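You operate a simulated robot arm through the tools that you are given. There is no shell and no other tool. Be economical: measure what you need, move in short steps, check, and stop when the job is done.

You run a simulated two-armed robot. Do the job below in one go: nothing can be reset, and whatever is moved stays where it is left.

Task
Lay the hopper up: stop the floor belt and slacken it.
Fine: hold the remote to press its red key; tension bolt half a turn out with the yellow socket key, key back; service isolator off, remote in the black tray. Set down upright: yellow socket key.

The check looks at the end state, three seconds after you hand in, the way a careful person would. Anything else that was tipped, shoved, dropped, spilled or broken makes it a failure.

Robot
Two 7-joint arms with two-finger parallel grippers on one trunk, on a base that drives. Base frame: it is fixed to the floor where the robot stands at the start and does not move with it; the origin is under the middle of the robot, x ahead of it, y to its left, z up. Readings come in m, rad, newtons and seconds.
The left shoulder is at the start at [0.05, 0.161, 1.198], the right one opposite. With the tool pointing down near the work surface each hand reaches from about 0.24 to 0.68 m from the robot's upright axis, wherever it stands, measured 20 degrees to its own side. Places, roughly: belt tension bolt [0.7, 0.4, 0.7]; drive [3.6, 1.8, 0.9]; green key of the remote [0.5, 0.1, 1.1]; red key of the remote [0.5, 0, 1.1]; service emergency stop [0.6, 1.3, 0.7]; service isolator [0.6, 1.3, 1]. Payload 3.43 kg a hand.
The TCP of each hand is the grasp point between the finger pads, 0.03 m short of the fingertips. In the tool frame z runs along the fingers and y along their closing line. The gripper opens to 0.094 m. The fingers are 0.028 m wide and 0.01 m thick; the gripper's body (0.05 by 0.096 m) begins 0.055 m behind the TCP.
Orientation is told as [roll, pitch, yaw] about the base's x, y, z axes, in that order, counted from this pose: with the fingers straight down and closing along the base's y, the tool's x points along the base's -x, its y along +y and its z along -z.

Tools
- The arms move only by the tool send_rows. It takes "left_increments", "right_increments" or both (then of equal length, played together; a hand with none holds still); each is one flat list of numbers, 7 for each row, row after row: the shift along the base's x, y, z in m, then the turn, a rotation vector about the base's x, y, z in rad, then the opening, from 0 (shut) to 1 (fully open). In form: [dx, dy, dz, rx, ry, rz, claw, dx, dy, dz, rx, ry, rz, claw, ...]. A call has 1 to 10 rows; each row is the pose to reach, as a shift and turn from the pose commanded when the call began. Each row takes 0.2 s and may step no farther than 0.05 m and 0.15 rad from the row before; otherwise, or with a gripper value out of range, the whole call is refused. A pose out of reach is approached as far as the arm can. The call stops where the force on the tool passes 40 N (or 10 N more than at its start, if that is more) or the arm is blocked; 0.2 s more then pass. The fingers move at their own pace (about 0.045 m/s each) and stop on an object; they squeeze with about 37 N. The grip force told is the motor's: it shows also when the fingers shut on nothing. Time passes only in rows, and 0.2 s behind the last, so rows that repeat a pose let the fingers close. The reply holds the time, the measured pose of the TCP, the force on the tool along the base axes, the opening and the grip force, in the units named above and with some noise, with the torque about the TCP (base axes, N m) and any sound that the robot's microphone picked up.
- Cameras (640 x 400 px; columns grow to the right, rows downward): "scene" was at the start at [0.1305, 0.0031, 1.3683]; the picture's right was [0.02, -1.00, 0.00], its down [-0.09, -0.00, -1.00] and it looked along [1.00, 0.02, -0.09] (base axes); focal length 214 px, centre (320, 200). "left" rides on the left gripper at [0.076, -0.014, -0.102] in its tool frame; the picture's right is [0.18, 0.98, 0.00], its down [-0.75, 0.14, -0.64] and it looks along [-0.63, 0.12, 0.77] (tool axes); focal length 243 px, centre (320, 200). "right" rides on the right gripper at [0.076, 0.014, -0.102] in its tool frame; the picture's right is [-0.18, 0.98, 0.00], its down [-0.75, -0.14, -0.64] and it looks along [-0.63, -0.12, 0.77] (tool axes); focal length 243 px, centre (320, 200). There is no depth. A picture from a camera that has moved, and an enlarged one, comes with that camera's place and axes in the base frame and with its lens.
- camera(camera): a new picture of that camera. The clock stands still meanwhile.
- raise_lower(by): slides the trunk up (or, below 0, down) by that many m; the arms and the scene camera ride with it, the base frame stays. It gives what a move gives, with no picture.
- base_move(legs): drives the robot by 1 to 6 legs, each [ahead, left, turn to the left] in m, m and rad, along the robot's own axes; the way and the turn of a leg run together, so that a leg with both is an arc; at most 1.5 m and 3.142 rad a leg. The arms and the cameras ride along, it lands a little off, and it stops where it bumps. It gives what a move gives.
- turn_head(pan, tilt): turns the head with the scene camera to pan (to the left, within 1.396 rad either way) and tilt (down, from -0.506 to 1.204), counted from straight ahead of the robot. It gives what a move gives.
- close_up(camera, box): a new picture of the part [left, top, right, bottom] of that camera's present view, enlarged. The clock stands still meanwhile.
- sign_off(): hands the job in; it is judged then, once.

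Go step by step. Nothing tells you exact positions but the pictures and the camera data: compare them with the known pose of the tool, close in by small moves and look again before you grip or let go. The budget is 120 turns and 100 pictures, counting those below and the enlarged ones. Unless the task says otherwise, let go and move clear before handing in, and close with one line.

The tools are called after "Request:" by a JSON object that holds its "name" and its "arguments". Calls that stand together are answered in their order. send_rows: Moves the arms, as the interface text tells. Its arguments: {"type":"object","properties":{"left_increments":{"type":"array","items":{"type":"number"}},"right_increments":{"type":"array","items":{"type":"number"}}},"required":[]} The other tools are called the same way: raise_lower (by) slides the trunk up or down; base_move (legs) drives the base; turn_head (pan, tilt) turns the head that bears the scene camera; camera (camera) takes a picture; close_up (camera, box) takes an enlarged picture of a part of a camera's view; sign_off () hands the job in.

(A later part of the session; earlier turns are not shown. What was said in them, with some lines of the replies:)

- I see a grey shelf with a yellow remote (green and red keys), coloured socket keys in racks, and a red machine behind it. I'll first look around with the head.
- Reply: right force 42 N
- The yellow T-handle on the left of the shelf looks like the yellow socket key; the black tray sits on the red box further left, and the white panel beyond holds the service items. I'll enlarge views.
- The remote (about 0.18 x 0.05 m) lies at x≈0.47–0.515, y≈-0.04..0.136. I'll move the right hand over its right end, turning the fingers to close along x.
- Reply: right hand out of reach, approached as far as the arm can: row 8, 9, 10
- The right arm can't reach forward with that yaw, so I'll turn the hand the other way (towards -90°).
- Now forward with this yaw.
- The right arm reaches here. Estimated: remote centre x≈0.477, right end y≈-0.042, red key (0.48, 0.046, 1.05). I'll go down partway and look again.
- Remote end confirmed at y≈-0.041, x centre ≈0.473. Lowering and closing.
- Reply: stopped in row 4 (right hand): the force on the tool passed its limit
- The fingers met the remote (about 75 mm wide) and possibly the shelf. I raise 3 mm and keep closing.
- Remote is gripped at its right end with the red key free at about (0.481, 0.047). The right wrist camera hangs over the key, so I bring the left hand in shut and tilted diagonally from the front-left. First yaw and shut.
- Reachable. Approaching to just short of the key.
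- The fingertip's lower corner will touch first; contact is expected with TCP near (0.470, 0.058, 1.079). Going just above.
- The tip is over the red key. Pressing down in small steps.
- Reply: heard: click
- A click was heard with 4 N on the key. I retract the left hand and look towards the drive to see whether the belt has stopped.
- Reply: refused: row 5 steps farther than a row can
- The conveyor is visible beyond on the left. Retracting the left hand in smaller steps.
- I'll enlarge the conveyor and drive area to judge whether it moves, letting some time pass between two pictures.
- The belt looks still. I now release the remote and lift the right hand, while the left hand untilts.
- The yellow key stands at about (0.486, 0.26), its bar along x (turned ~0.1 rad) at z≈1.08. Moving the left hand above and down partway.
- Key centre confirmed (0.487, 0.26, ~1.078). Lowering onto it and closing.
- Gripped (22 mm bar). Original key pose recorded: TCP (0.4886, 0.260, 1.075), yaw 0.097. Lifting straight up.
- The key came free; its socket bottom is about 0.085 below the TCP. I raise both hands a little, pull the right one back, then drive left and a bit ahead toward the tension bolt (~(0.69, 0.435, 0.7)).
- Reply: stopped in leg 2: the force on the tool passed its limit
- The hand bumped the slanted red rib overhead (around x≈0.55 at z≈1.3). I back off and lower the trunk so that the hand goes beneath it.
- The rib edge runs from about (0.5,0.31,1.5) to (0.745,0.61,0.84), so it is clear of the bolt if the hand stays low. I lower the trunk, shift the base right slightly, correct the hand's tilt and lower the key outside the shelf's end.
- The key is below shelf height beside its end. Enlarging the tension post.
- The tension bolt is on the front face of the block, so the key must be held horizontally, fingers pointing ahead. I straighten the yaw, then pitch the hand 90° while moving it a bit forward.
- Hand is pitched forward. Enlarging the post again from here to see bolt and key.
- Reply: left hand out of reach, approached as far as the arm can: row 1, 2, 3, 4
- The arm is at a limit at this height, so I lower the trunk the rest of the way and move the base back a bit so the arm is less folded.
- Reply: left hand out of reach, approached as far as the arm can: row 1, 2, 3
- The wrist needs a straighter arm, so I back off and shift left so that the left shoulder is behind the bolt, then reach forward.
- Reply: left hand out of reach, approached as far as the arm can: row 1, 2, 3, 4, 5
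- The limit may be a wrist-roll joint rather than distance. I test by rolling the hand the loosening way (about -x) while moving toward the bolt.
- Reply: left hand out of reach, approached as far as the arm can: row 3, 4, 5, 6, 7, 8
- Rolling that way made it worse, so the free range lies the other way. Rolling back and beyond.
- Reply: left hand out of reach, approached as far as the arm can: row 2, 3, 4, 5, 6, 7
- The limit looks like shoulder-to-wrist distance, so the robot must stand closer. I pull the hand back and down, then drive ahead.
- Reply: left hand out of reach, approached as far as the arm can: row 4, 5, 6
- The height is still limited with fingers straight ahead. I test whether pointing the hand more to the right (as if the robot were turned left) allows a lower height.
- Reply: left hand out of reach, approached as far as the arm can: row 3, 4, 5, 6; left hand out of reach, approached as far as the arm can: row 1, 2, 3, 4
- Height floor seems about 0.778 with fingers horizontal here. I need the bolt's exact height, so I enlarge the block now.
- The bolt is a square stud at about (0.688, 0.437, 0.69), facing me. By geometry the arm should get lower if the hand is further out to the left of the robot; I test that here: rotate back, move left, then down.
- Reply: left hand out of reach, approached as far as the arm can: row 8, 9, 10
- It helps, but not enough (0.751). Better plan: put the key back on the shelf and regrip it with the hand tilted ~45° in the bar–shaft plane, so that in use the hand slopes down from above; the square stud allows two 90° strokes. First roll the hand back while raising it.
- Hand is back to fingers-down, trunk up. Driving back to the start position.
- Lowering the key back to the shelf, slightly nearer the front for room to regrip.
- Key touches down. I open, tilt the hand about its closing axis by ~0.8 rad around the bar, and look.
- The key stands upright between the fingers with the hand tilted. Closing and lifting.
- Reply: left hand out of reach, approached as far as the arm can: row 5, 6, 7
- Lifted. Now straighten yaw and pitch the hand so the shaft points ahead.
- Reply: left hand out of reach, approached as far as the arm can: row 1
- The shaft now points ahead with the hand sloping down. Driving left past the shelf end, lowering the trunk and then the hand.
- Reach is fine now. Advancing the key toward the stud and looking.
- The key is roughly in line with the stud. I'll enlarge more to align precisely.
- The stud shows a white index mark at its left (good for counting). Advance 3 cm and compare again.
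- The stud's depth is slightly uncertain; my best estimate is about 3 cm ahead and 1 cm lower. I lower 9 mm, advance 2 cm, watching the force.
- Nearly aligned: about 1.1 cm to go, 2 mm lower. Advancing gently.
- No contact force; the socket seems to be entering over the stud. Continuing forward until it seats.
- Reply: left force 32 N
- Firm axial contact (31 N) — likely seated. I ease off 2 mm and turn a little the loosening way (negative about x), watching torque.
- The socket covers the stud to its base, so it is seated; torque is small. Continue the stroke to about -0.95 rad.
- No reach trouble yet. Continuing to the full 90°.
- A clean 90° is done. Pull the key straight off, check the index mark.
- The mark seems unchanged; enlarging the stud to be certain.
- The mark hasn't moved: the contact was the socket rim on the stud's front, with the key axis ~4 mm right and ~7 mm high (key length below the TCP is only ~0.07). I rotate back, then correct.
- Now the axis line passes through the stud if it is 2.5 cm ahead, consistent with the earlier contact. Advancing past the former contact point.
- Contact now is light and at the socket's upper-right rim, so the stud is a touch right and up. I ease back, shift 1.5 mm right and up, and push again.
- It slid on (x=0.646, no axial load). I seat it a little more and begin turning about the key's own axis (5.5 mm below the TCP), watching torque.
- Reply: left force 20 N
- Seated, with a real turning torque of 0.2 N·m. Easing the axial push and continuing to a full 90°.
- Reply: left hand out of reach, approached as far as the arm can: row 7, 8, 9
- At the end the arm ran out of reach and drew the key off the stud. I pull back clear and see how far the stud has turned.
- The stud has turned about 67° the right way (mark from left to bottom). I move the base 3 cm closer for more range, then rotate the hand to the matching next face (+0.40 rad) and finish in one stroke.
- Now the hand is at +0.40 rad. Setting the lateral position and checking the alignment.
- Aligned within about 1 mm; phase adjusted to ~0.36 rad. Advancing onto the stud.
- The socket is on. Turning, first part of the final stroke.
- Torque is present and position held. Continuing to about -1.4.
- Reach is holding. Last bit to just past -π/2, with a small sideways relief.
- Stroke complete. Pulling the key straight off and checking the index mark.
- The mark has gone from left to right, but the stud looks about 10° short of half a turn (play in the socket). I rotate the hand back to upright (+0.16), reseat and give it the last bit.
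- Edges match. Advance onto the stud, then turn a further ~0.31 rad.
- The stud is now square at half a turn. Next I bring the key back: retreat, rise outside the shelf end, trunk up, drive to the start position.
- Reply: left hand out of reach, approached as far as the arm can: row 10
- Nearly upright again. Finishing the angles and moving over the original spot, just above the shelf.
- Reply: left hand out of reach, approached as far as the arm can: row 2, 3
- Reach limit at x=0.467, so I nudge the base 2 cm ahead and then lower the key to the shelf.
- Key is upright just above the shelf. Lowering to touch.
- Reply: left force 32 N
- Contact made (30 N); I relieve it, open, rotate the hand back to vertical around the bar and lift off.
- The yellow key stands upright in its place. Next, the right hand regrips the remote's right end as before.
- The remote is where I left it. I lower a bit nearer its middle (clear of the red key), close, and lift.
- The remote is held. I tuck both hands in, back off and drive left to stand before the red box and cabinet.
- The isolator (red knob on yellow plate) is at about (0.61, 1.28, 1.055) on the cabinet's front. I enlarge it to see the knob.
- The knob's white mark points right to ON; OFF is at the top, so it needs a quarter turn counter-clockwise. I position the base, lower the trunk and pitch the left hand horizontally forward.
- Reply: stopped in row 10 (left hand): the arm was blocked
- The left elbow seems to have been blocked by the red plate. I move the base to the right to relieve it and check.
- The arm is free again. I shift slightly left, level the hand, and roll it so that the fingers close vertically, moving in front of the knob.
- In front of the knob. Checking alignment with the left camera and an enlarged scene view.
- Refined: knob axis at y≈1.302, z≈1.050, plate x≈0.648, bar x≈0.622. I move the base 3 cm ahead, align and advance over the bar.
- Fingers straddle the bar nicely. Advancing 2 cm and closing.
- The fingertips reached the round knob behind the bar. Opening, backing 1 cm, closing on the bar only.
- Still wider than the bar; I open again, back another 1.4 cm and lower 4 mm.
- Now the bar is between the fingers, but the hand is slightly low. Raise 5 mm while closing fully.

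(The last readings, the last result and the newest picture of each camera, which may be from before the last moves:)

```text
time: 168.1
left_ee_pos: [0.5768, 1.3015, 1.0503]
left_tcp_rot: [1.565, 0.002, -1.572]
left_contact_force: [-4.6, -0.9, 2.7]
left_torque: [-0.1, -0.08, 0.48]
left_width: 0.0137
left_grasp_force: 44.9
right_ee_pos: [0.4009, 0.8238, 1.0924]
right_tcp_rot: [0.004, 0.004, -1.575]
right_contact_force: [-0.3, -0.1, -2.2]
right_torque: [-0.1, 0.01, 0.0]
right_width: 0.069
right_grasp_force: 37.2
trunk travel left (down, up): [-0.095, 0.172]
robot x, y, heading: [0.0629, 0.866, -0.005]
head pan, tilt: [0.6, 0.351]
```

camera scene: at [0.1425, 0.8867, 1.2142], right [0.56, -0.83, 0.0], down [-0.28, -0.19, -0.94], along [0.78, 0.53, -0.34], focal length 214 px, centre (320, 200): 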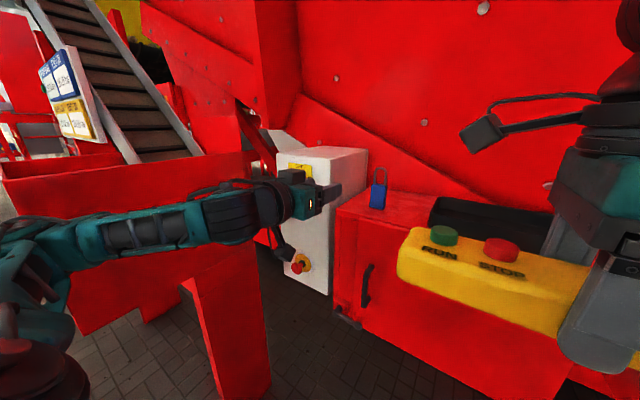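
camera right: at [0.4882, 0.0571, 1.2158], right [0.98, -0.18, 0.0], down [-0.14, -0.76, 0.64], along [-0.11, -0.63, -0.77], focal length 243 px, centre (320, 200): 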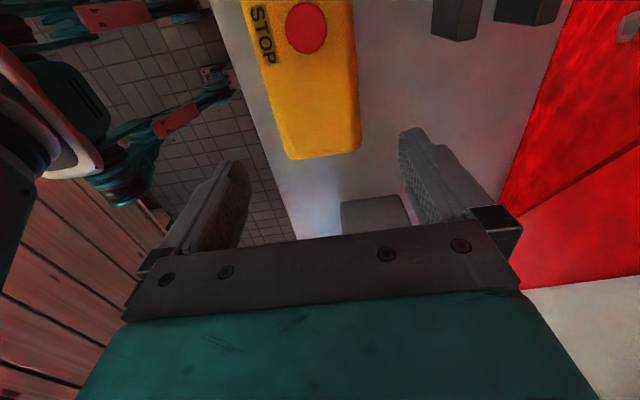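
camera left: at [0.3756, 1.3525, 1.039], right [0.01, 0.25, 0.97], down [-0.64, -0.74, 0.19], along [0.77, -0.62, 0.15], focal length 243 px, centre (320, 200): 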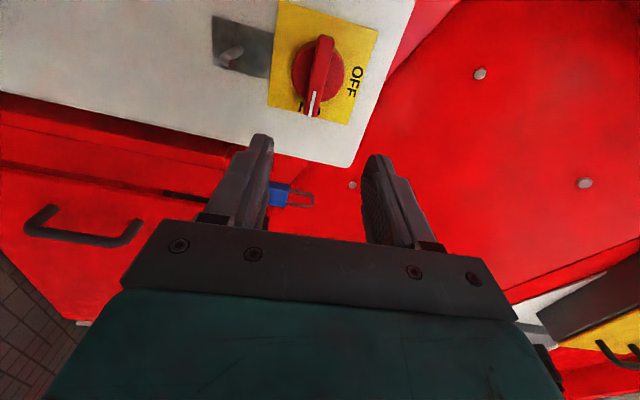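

The bar is gripped (14 mm). Turning counter-clockwise (negative about x).

Request:
{"name": "send_rows", "arguments": {"left_increments": [0, 0, 0, -0.13, 0, 0, 0, 0, 0, 0, -0.26, 0, 0, 0, 0, 0, 0, -0.39, 0, 0, 0, 0, 0, 0, -0.52, 0, 0, 0, 0, 0, 0, -0.65, 0, 0, 0, 0, 0, 0, -0.78, 0, 0, 0]}}

```text
time: 169.5
left_ee_pos: [0.5758, 1.3004, 1.0477]
left_tcp_rot: [1.552, -0.783, -1.567]
left_contact_force: [-25.9, -6.0, -23.2]
left_torque: [0.07, -0.04, -0.82]
left_width: 0.0138
left_grasp_force: 45.1
right_ee_pos: [0.4004, 0.8249, 1.0924]
right_tcp_rot: [0.004, 0.003, -1.575]
right_contact_force: [-0.2, 0.4, -2.7]
right_torque: [-0.11, -0.02, 0.01]
right_width: 0.0692
right_grasp_force: 37.4
trunk travel left (down, up): [-0.095, 0.172]
robot x, y, heading: [0.0604, 0.8626, -0.003]
head pan, tilt: [0.6, 0.351]
```

Turning well; some side load, so I relieve it a few mm while continuing the second half.

Request:
{"name": "send_rows", "arguments": {"left_increments": [-0.002, -0.001, -0.003, 0, 0, 0, 0, -0.002, -0.001, -0.003, -0.14, 0, 0, 0, -0.002, -0.001, -0.003, -0.28, 0, 0, 0, -0.002, -0.001, -0.003, -0.42, 0, 0, 0, -0.002, -0.001, -0.003, -0.56, 0, 0, 0, -0.002, -0.001, -0.003, -0.7, 0, 0, 0, -0.002, -0.001, -0.003, -0.82, 0, 0, 0]}}

Request:
{"name": "close_up", "arguments": {"camera": "scene", "box": [260, 150, 340, 210]}}

```text
time: 171.1
left_ee_pos: [0.5759, 1.2966, 1.0464]
left_tcp_rot: [-1.296, -1.544, 1.282]
left_contact_force: [1.1, -16.5, -20.4]
left_torque: [1.44, -0.28, -0.41]
left_width: 0.0138
left_grasp_force: 45.2
right_ee_pos: [0.4038, 0.8233, 1.0913]
right_tcp_rot: [0.003, 0.006, -1.573]
right_contact_force: [-0.2, 0.0, -1.9]
right_torque: [-0.13, 0.04, 0.02]
right_width: 0.069
right_grasp_force: 36.8
trunk travel left (down, up): [-0.095, 0.172]
robot x, y, heading: [0.0635, 0.8603, 0.002]
head pan, tilt: [0.6, 0.351]
```

```text
6.67 times, centred on (300, 180) of scene
camera zoom: at [0.1792, 0.9162, 1.214], right [0.56, -0.83, 0.0], down [-0.29, -0.19, -0.94], along [0.78, 0.53, -0.34], focal length 1430 px, centre (453, 333)
```

zoom: 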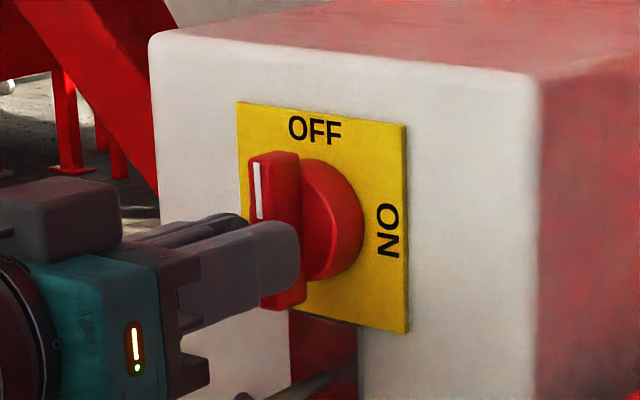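

The mark points to OFF. Release the knob, back the left hand straight out, move the right hand aside, raise the trunk and look at the tray.

Request:
{"name": "send_rows", "arguments": {"left_increments": [0, 0, 0, 0, 0, 0, 0.3, 0, 0, 0, 0, 0, 0, 0.45, -0.03, 0, 0, 0, 0, 0, 0.45, -0.06, 0, 0, 0, 0, 0, 0.45, -0.09, 0, 0, 0, 0, 0, 0.45, -0.12, -0.03, 0, 0, 0, 0, 0.3], "right_increments": [0, 0, 0, 0, 0, 0, 0.5, 0, -0.04, 0, 0, 0, 0, 0.5, 0, -0.08, 0, 0, 0, 0, 0.5, 0, -0.12, 0, 0, 0, 0, 0.5, 0, -0.16, 0, 0, 0, 0, 0.5, 0, -0.2, 0, 0, 0, 0, 0.5]}}

Request:
{"name": "raise_lower", "arguments": {"by": 0.13}}

Request:
{"name": "turn_head", "arguments": {"pan": 0.1, "tilt": 0.5}}

Request:
{"name": "camera", "arguments": {"camera": "scene"}}

```text
time: 172.5
left_ee_pos: [0.4546, 1.2702, 1.0471]
left_tcp_rot: [-1.576, -1.545, 1.569]
left_contact_force: [-0.8, -0.1, 0.8]
left_torque: [0.01, 0.05, -0.03]
left_width: 0.0283
left_grasp_force: 0.0
right_ee_pos: [0.3978, 0.6238, 1.0909]
right_tcp_rot: [0.004, 0.005, -1.572]
right_contact_force: [0.5, -0.3, -1.9]
right_torque: [-0.1, -0.03, 0.01]
right_width: 0.069
right_grasp_force: 37.6
trunk travel left (down, up): [-0.095, 0.172]
robot x, y, heading: [0.059, 0.8604, -0.005]
head pan, tilt: [0.6, 0.351]
```

```text
time: 174.1
left_ee_pos: [0.4546, 1.2706, 1.1775]
left_tcp_rot: [-1.545, -1.544, 1.538]
left_contact_force: [0.0, -0.3, -0.2]
left_torque: [-0.01, -0.03, 0.03]
left_width: 0.0283
left_grasp_force: 0.2
right_ee_pos: [0.3985, 0.6244, 1.2228]
right_tcp_rot: [0.004, 0.003, -1.575]
right_contact_force: [0.1, 0.2, -2.3]
right_torque: [-0.07, 0.02, -0.01]
right_width: 0.0689
right_grasp_force: 37.3
trunk travel left (down, up): [-0.225, 0.042]
robot x, y, heading: [0.0633, 0.8639, -0.004]
head pan, tilt: [0.6, 0.351]
```

```text
time: 175.0
left_ee_pos: [0.4549, 1.2717, 1.1757]
left_tcp_rot: [-1.548, -1.544, 1.544]
left_contact_force: [0.5, 0.0, 0.6]
left_torque: [-0.01, 0.02, 0.01]
left_width: 0.0282
left_grasp_force: 0.0
right_ee_pos: [0.3986, 0.6268, 1.2212]
right_tcp_rot: [0.004, 0.004, -1.574]
right_contact_force: [0.8, 0.5, -2.7]
right_torque: [-0.13, -0.01, -0.02]
right_width: 0.0691
right_grasp_force: 37.4
trunk travel left (down, up): [-0.225, 0.042]
robot x, y, heading: [0.0599, 0.8649, -0.004]
head pan, tilt: [0.099, 0.499]
```

```text
3 pictures are left
camera scene: at [0.1911, 0.8736, 1.3306], right [0.1, -1.0, 0.0], down [-0.48, -0.05, -0.88], along [0.87, 0.09, -0.48], focal length 214 px, centre (320, 200)
```

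scene: 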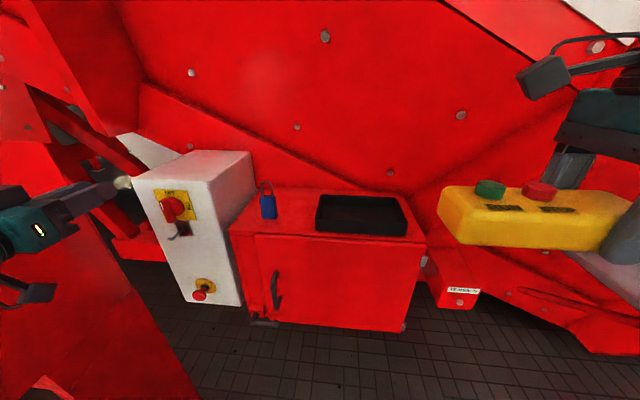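

The tray (rim ~z 0.985) spans about x 0.64–0.85, y 0.68–0.94, centre (0.745, 0.81). I first return the left hand to a compact fingers-down pose, then drive ahead.

Request:
{"name": "send_rows", "arguments": {"left_increments": [-0.005, -0.01, 0.01, 0, 0.15, 0, 0.3, -0.01, -0.02, 0.02, 0, 0.3, 0, 0.3, -0.02, -0.03, 0.03, 0, 0.45, 0, 0.3, -0.03, -0.04, 0.04, 0, 0.6, 0, 0.3, -0.04, -0.05, 0.05, 0, 0.75, 0, 0.3, -0.05, -0.06, 0.06, 0, 0.9, 0, 0.3, -0.06, -0.07, 0.07, 0, 1.05, 0, 0.3, -0.07, -0.08, 0.08, 0, 1.2, 0, 0.3, -0.08, -0.09, 0.09, 0, 1.35, 0, 0.3, -0.09, -0.1, 0.1, 0, 1.5, 0, 0.3]}}

Request:
{"name": "base_move", "arguments": {"legs": [[0.14, 0, 0]]}}

```text
time: 177.2
left_ee_pos: [0.365, 1.1712, 1.2758]
left_tcp_rot: [-0.007, -0.068, 0.026]
left_contact_force: [-0.9, 0.1, 0.3]
left_torque: [0.06, -0.04, -0.01]
left_width: 0.0281
left_grasp_force: 0.1
left hand out of reach, approached as far as the arm can: row 4
right_ee_pos: [0.3985, 0.6242, 1.2219]
right_tcp_rot: [0.001, 0.004, -1.574]
right_contact_force: [0.2, -0.3, -2.4]
right_torque: [-0.13, 0.01, 0.0]
right_width: 0.0692
right_grasp_force: 37.0
trunk travel left (down, up): [-0.225, 0.042]
robot x, y, heading: [0.0619, 0.8588, -0.002]
head pan, tilt: [0.099, 0.499]
```

```text
time: 178.5
left_ee_pos: [0.5042, 1.1718, 1.2769]
left_tcp_rot: [-0.006, -0.071, 0.028]
left_contact_force: [0.5, -0.4, 0.5]
left_torque: [-0.02, 0.03, 0.04]
left_width: 0.028
left_grasp_force: 0.0
right_ee_pos: [0.5394, 0.626, 1.2214]
right_tcp_rot: [0.001, 0.005, -1.572]
right_contact_force: [-0.1, -0.3, -2.4]
right_torque: [-0.09, 0.0, -0.03]
right_width: 0.0691
right_grasp_force: 37.1
trunk travel left (down, up): [-0.225, 0.042]
robot x, y, heading: [0.2007, 0.8629, -0.002]
head pan, tilt: [0.099, 0.499]
```

Moving the remote over the tray at z≈1.10.

Request:
{"name": "send_rows", "arguments": {"right_increments": [0.02, 0.035, -0.01, 0, 0, 0, 0.5, 0.05, 0.065, -0.02, 0, 0, 0, 0.5, 0.085, 0.095, -0.03, 0, 0, 0, 0.5, 0.12, 0.115, -0.05, 0, 0, 0, 0.5, 0.155, 0.128, -0.075, 0, 0, 0, 0.5, 0.185, 0.133, -0.1, 0, 0, 0, 0.5, 0.206, 0.133, -0.12, 0, 0, 0, 0.5]}}

Request:
{"name": "camera", "arguments": {"camera": "scene"}}

```text
time: 180.1
left_ee_pos: [0.4861, 1.1726, 1.28]
left_tcp_rot: [-0.01, -0.087, 0.027]
left_contact_force: [0.3, -0.5, -0.3]
left_torque: [-0.01, 0.0, 0.03]
left_width: 0.0281
left_grasp_force: 0.0
right_ee_pos: [0.7273, 0.7652, 1.1135]
right_tcp_rot: [0.028, 0.003, -1.549]
right_contact_force: [-0.5, -0.3, -1.8]
right_torque: [-0.05, 0.0, 0.0]
right_width: 0.0692
right_grasp_force: 37.2
trunk travel left (down, up): [-0.225, 0.042]
robot x, y, heading: [0.1982, 0.863, -0.004]
head pan, tilt: [0.099, 0.499]
```

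```text
2 pictures are left
camera scene: at [0.3136, 0.874, 1.3325], right [0.1, -1.0, 0.0], down [-0.46, -0.05, -0.89], along [0.88, 0.09, -0.47], focal length 214 px, centre (320, 200)
```

scene: 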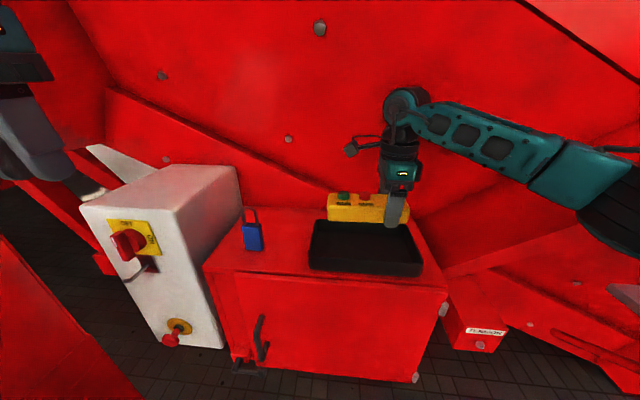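

The remote is above the tray, but the right wrist seems to lean on the panel; I come back 2 cm (still well inside the tray) and lower.

Request:
{"name": "send_rows", "arguments": {"right_increments": [-0.012, 0.002, 0, 0, 0, 0, 0.5, -0.022, 0.002, 0, 0, 0, 0, 0.5, -0.022, 0.002, -0.03, 0, 0, 0, 0.5, -0.022, 0.002, -0.06, 0, 0, 0, 0.5]}}

```text
time: 181.1
left_ee_pos: [0.505, 1.1706, 1.2761]
left_tcp_rot: [-0.007, -0.069, 0.028]
left_contact_force: [0.2, 1.4, 0.6]
left_torque: [0.0, 0.0, -0.01]
left_width: 0.0282
left_grasp_force: 0.1
right_ee_pos: [0.7248, 0.7636, 1.0419]
right_tcp_rot: [0.001, 0.005, -1.574]
right_contact_force: [-0.4, -0.9, -2.4]
right_torque: [-0.13, -0.02, 0.01]
right_width: 0.0691
right_grasp_force: 37.1
trunk travel left (down, up): [-0.225, 0.042]
robot x, y, heading: [0.2037, 0.8627, 0.002]
head pan, tilt: [0.099, 0.499]
```

Contact relieved. Lowering into the tray in small steps.

Request:
{"name": "send_rows", "arguments": {"right_increments": [0, 0, -0.02, 0, 0, 0, 0.5, 0, 0, -0.032, 0, 0, 0, 0.5, 0, 0, -0.04, 0, 0, 0, 0.5, 0, 0, -0.045, 0, 0, 0, 0.5]}}

Request:
{"name": "close_up", "arguments": {"camera": "scene", "box": [280, 160, 460, 300]}}

```text
time: 181.9
left_ee_pos: [0.5028, 1.1709, 1.2754]
left_tcp_rot: [-0.006, -0.072, 0.029]
left_contact_force: [0.1, -1.1, 0.1]
left_torque: [0.01, 0.0, -0.01]
left_width: 0.028
left_grasp_force: 0.1
right_ee_pos: [0.7265, 0.7622, 1.0152]
right_tcp_rot: [0.019, 0.009, -1.574]
right_contact_force: [-4.9, -1.8, 16.9]
right_torque: [-0.62, 0.56, -0.1]
right_width: 0.0691
right_grasp_force: 37.1
trunk travel left (down, up): [-0.225, 0.042]
robot x, y, heading: [0.2025, 0.8639, -0.005]
head pan, tilt: [0.099, 0.499]
stopped in row 3 (right hand): the force on the tool passed its limit (the readings are from after the stop); the commanded pose is now the measured one
```

```text
2.86 times, centred on (370, 230) of scene
camera zoom: at [0.33, 0.8736, 1.3308], right [0.1, -1.0, 0.0], down [-0.48, -0.05, -0.88], along [0.87, 0.09, -0.48], focal length 613 px, centre (177, 114)
```

zoom: 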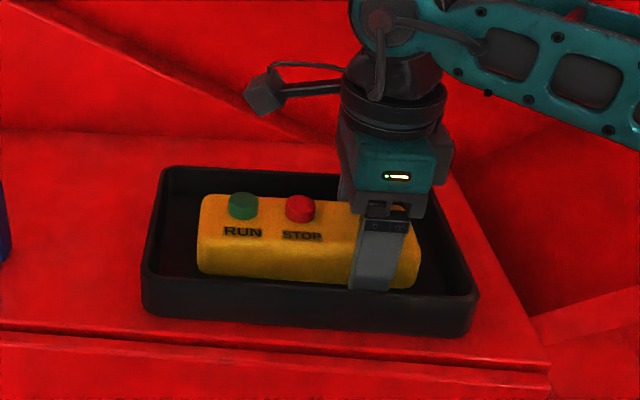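

The remote rests on the tray floor, well inside the rims. I ease up 1.5 mm, open, and lift the hand clear.

Request:
{"name": "send_rows", "arguments": {"right_increments": [0, 0, 0.0015, 0, 0, 0, 0.6, 0, 0, 0.0015, 0, 0, 0, 0.75, 0, 0, 0.0015, 0, 0, 0, 0.9, 0, 0, 0.0015, 0, 0, 0, 1, 0, 0, 0.0015, 0, 0, 0, 1, 0, 0, 0.02, 0, 0, 0, 1, 0, 0, 0.05, 0, 0, 0, 1, -0.01, -0.01, 0.09, 0, 0, 0, 1, -0.03, -0.02, 0.13, 0, 0, 0, 1, -0.06, -0.04, 0.16, 0, 0, 0, 1]}}

Request:
{"name": "base_move", "arguments": {"legs": [[-0.2, 0, 0]]}}

Request:
{"name": "turn_head", "arguments": {"pan": 0.0, "tilt": 0.45}}

Request:
{"name": "camera", "arguments": {"camera": "scene"}}

```text
time: 184.1
left_ee_pos: [0.5032, 1.1701, 1.2758]
left_tcp_rot: [-0.007, -0.07, 0.028]
left_contact_force: [0.0, 0.5, 0.6]
left_torque: [0.04, -0.01, 0.0]
left_width: 0.0282
left_grasp_force: 0.0
right_ee_pos: [0.6658, 0.7212, 1.1731]
right_tcp_rot: [0.015, 0.008, -1.576]
right_contact_force: [0.8, 0.5, 0.2]
right_torque: [-0.04, 0.05, -0.02]
right_width: 0.0941
right_grasp_force: 0.0
trunk travel left (down, up): [-0.225, 0.042]
robot x, y, heading: [0.199, 0.8665, -0.005]
head pan, tilt: [0.099, 0.499]
```

```text
time: 185.7
left_ee_pos: [0.3002, 1.1703, 1.2756]
left_tcp_rot: [-0.007, -0.072, 0.024]
left_contact_force: [-0.4, 0.4, -0.3]
left_torque: [0.0, -0.04, -0.02]
left_width: 0.0283
left_grasp_force: 0.1
right_ee_pos: [0.4632, 0.7208, 1.1738]
right_tcp_rot: [0.015, 0.009, -1.58]
right_contact_force: [-0.3, -0.9, 0.5]
right_torque: [-0.02, 0.0, 0.02]
right_width: 0.0941
right_grasp_force: 0.1
trunk travel left (down, up): [-0.225, 0.042]
robot x, y, heading: [-0.0034, 0.8656, -0.007]
head pan, tilt: [0.099, 0.499]
```

```text
time: 186.4
left_ee_pos: [0.3018, 1.1714, 1.2767]
left_tcp_rot: [-0.009, -0.069, 0.025]
left_contact_force: [0.6, 0.3, 0.2]
left_torque: [-0.02, 0.0, 0.04]
left_width: 0.0282
left_grasp_force: 0.0
right_ee_pos: [0.4628, 0.7212, 1.1745]
right_tcp_rot: [0.015, 0.009, -1.578]
right_contact_force: [-0.2, -0.4, -0.5]
right_torque: [0.01, -0.03, -0.01]
right_width: 0.0939
right_grasp_force: 0.1
trunk travel left (down, up): [-0.225, 0.042]
robot x, y, heading: [-0.0035, 0.8663, -0.006]
head pan, tilt: [0.0, 0.45]
```

```text
0 pictures are left
camera scene: at [0.1287, 0.8645, 1.335], right [-0.01, -1.0, 0.0], down [-0.44, 0.0, -0.9], along [0.9, -0.01, -0.44], focal length 214 px, centre (320, 200)
```

scene: 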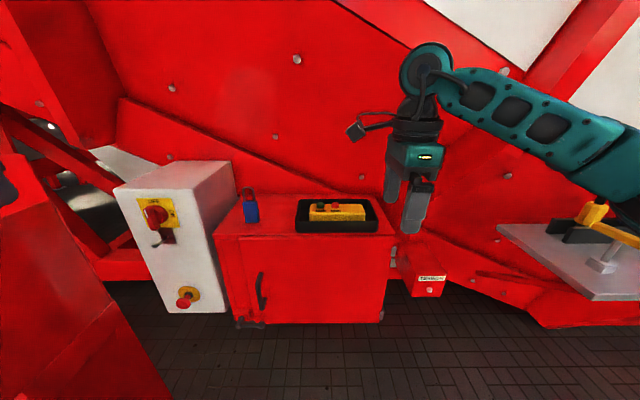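

The remote lies in the tray, the isolator knob points to OFF, the yellow key stands upright on the shelf and both hands are clear, so I hand in.

Request:
{"name": "sign_off", "arguments": {}}

```text
The job is handed in.
```

The hopper is laid up and handed in: I pressed the remote's red key while holding it, the tension bolt is half a turn out, the yellow socket key is back upright on the shelf, the service isolator is off and the remote is in the black tray. I heard the remote click and the belt looked still in two pictures taken half a second apart, but I had no other sign that the drive had stopped. On the way my left hand bumped the machine's red rib once, my left arm was once blocked (most likely by the red plate beside the cabinet), and my right wrist seemed to lean on the panel over the tray. I saw nothing shifted or damaged.
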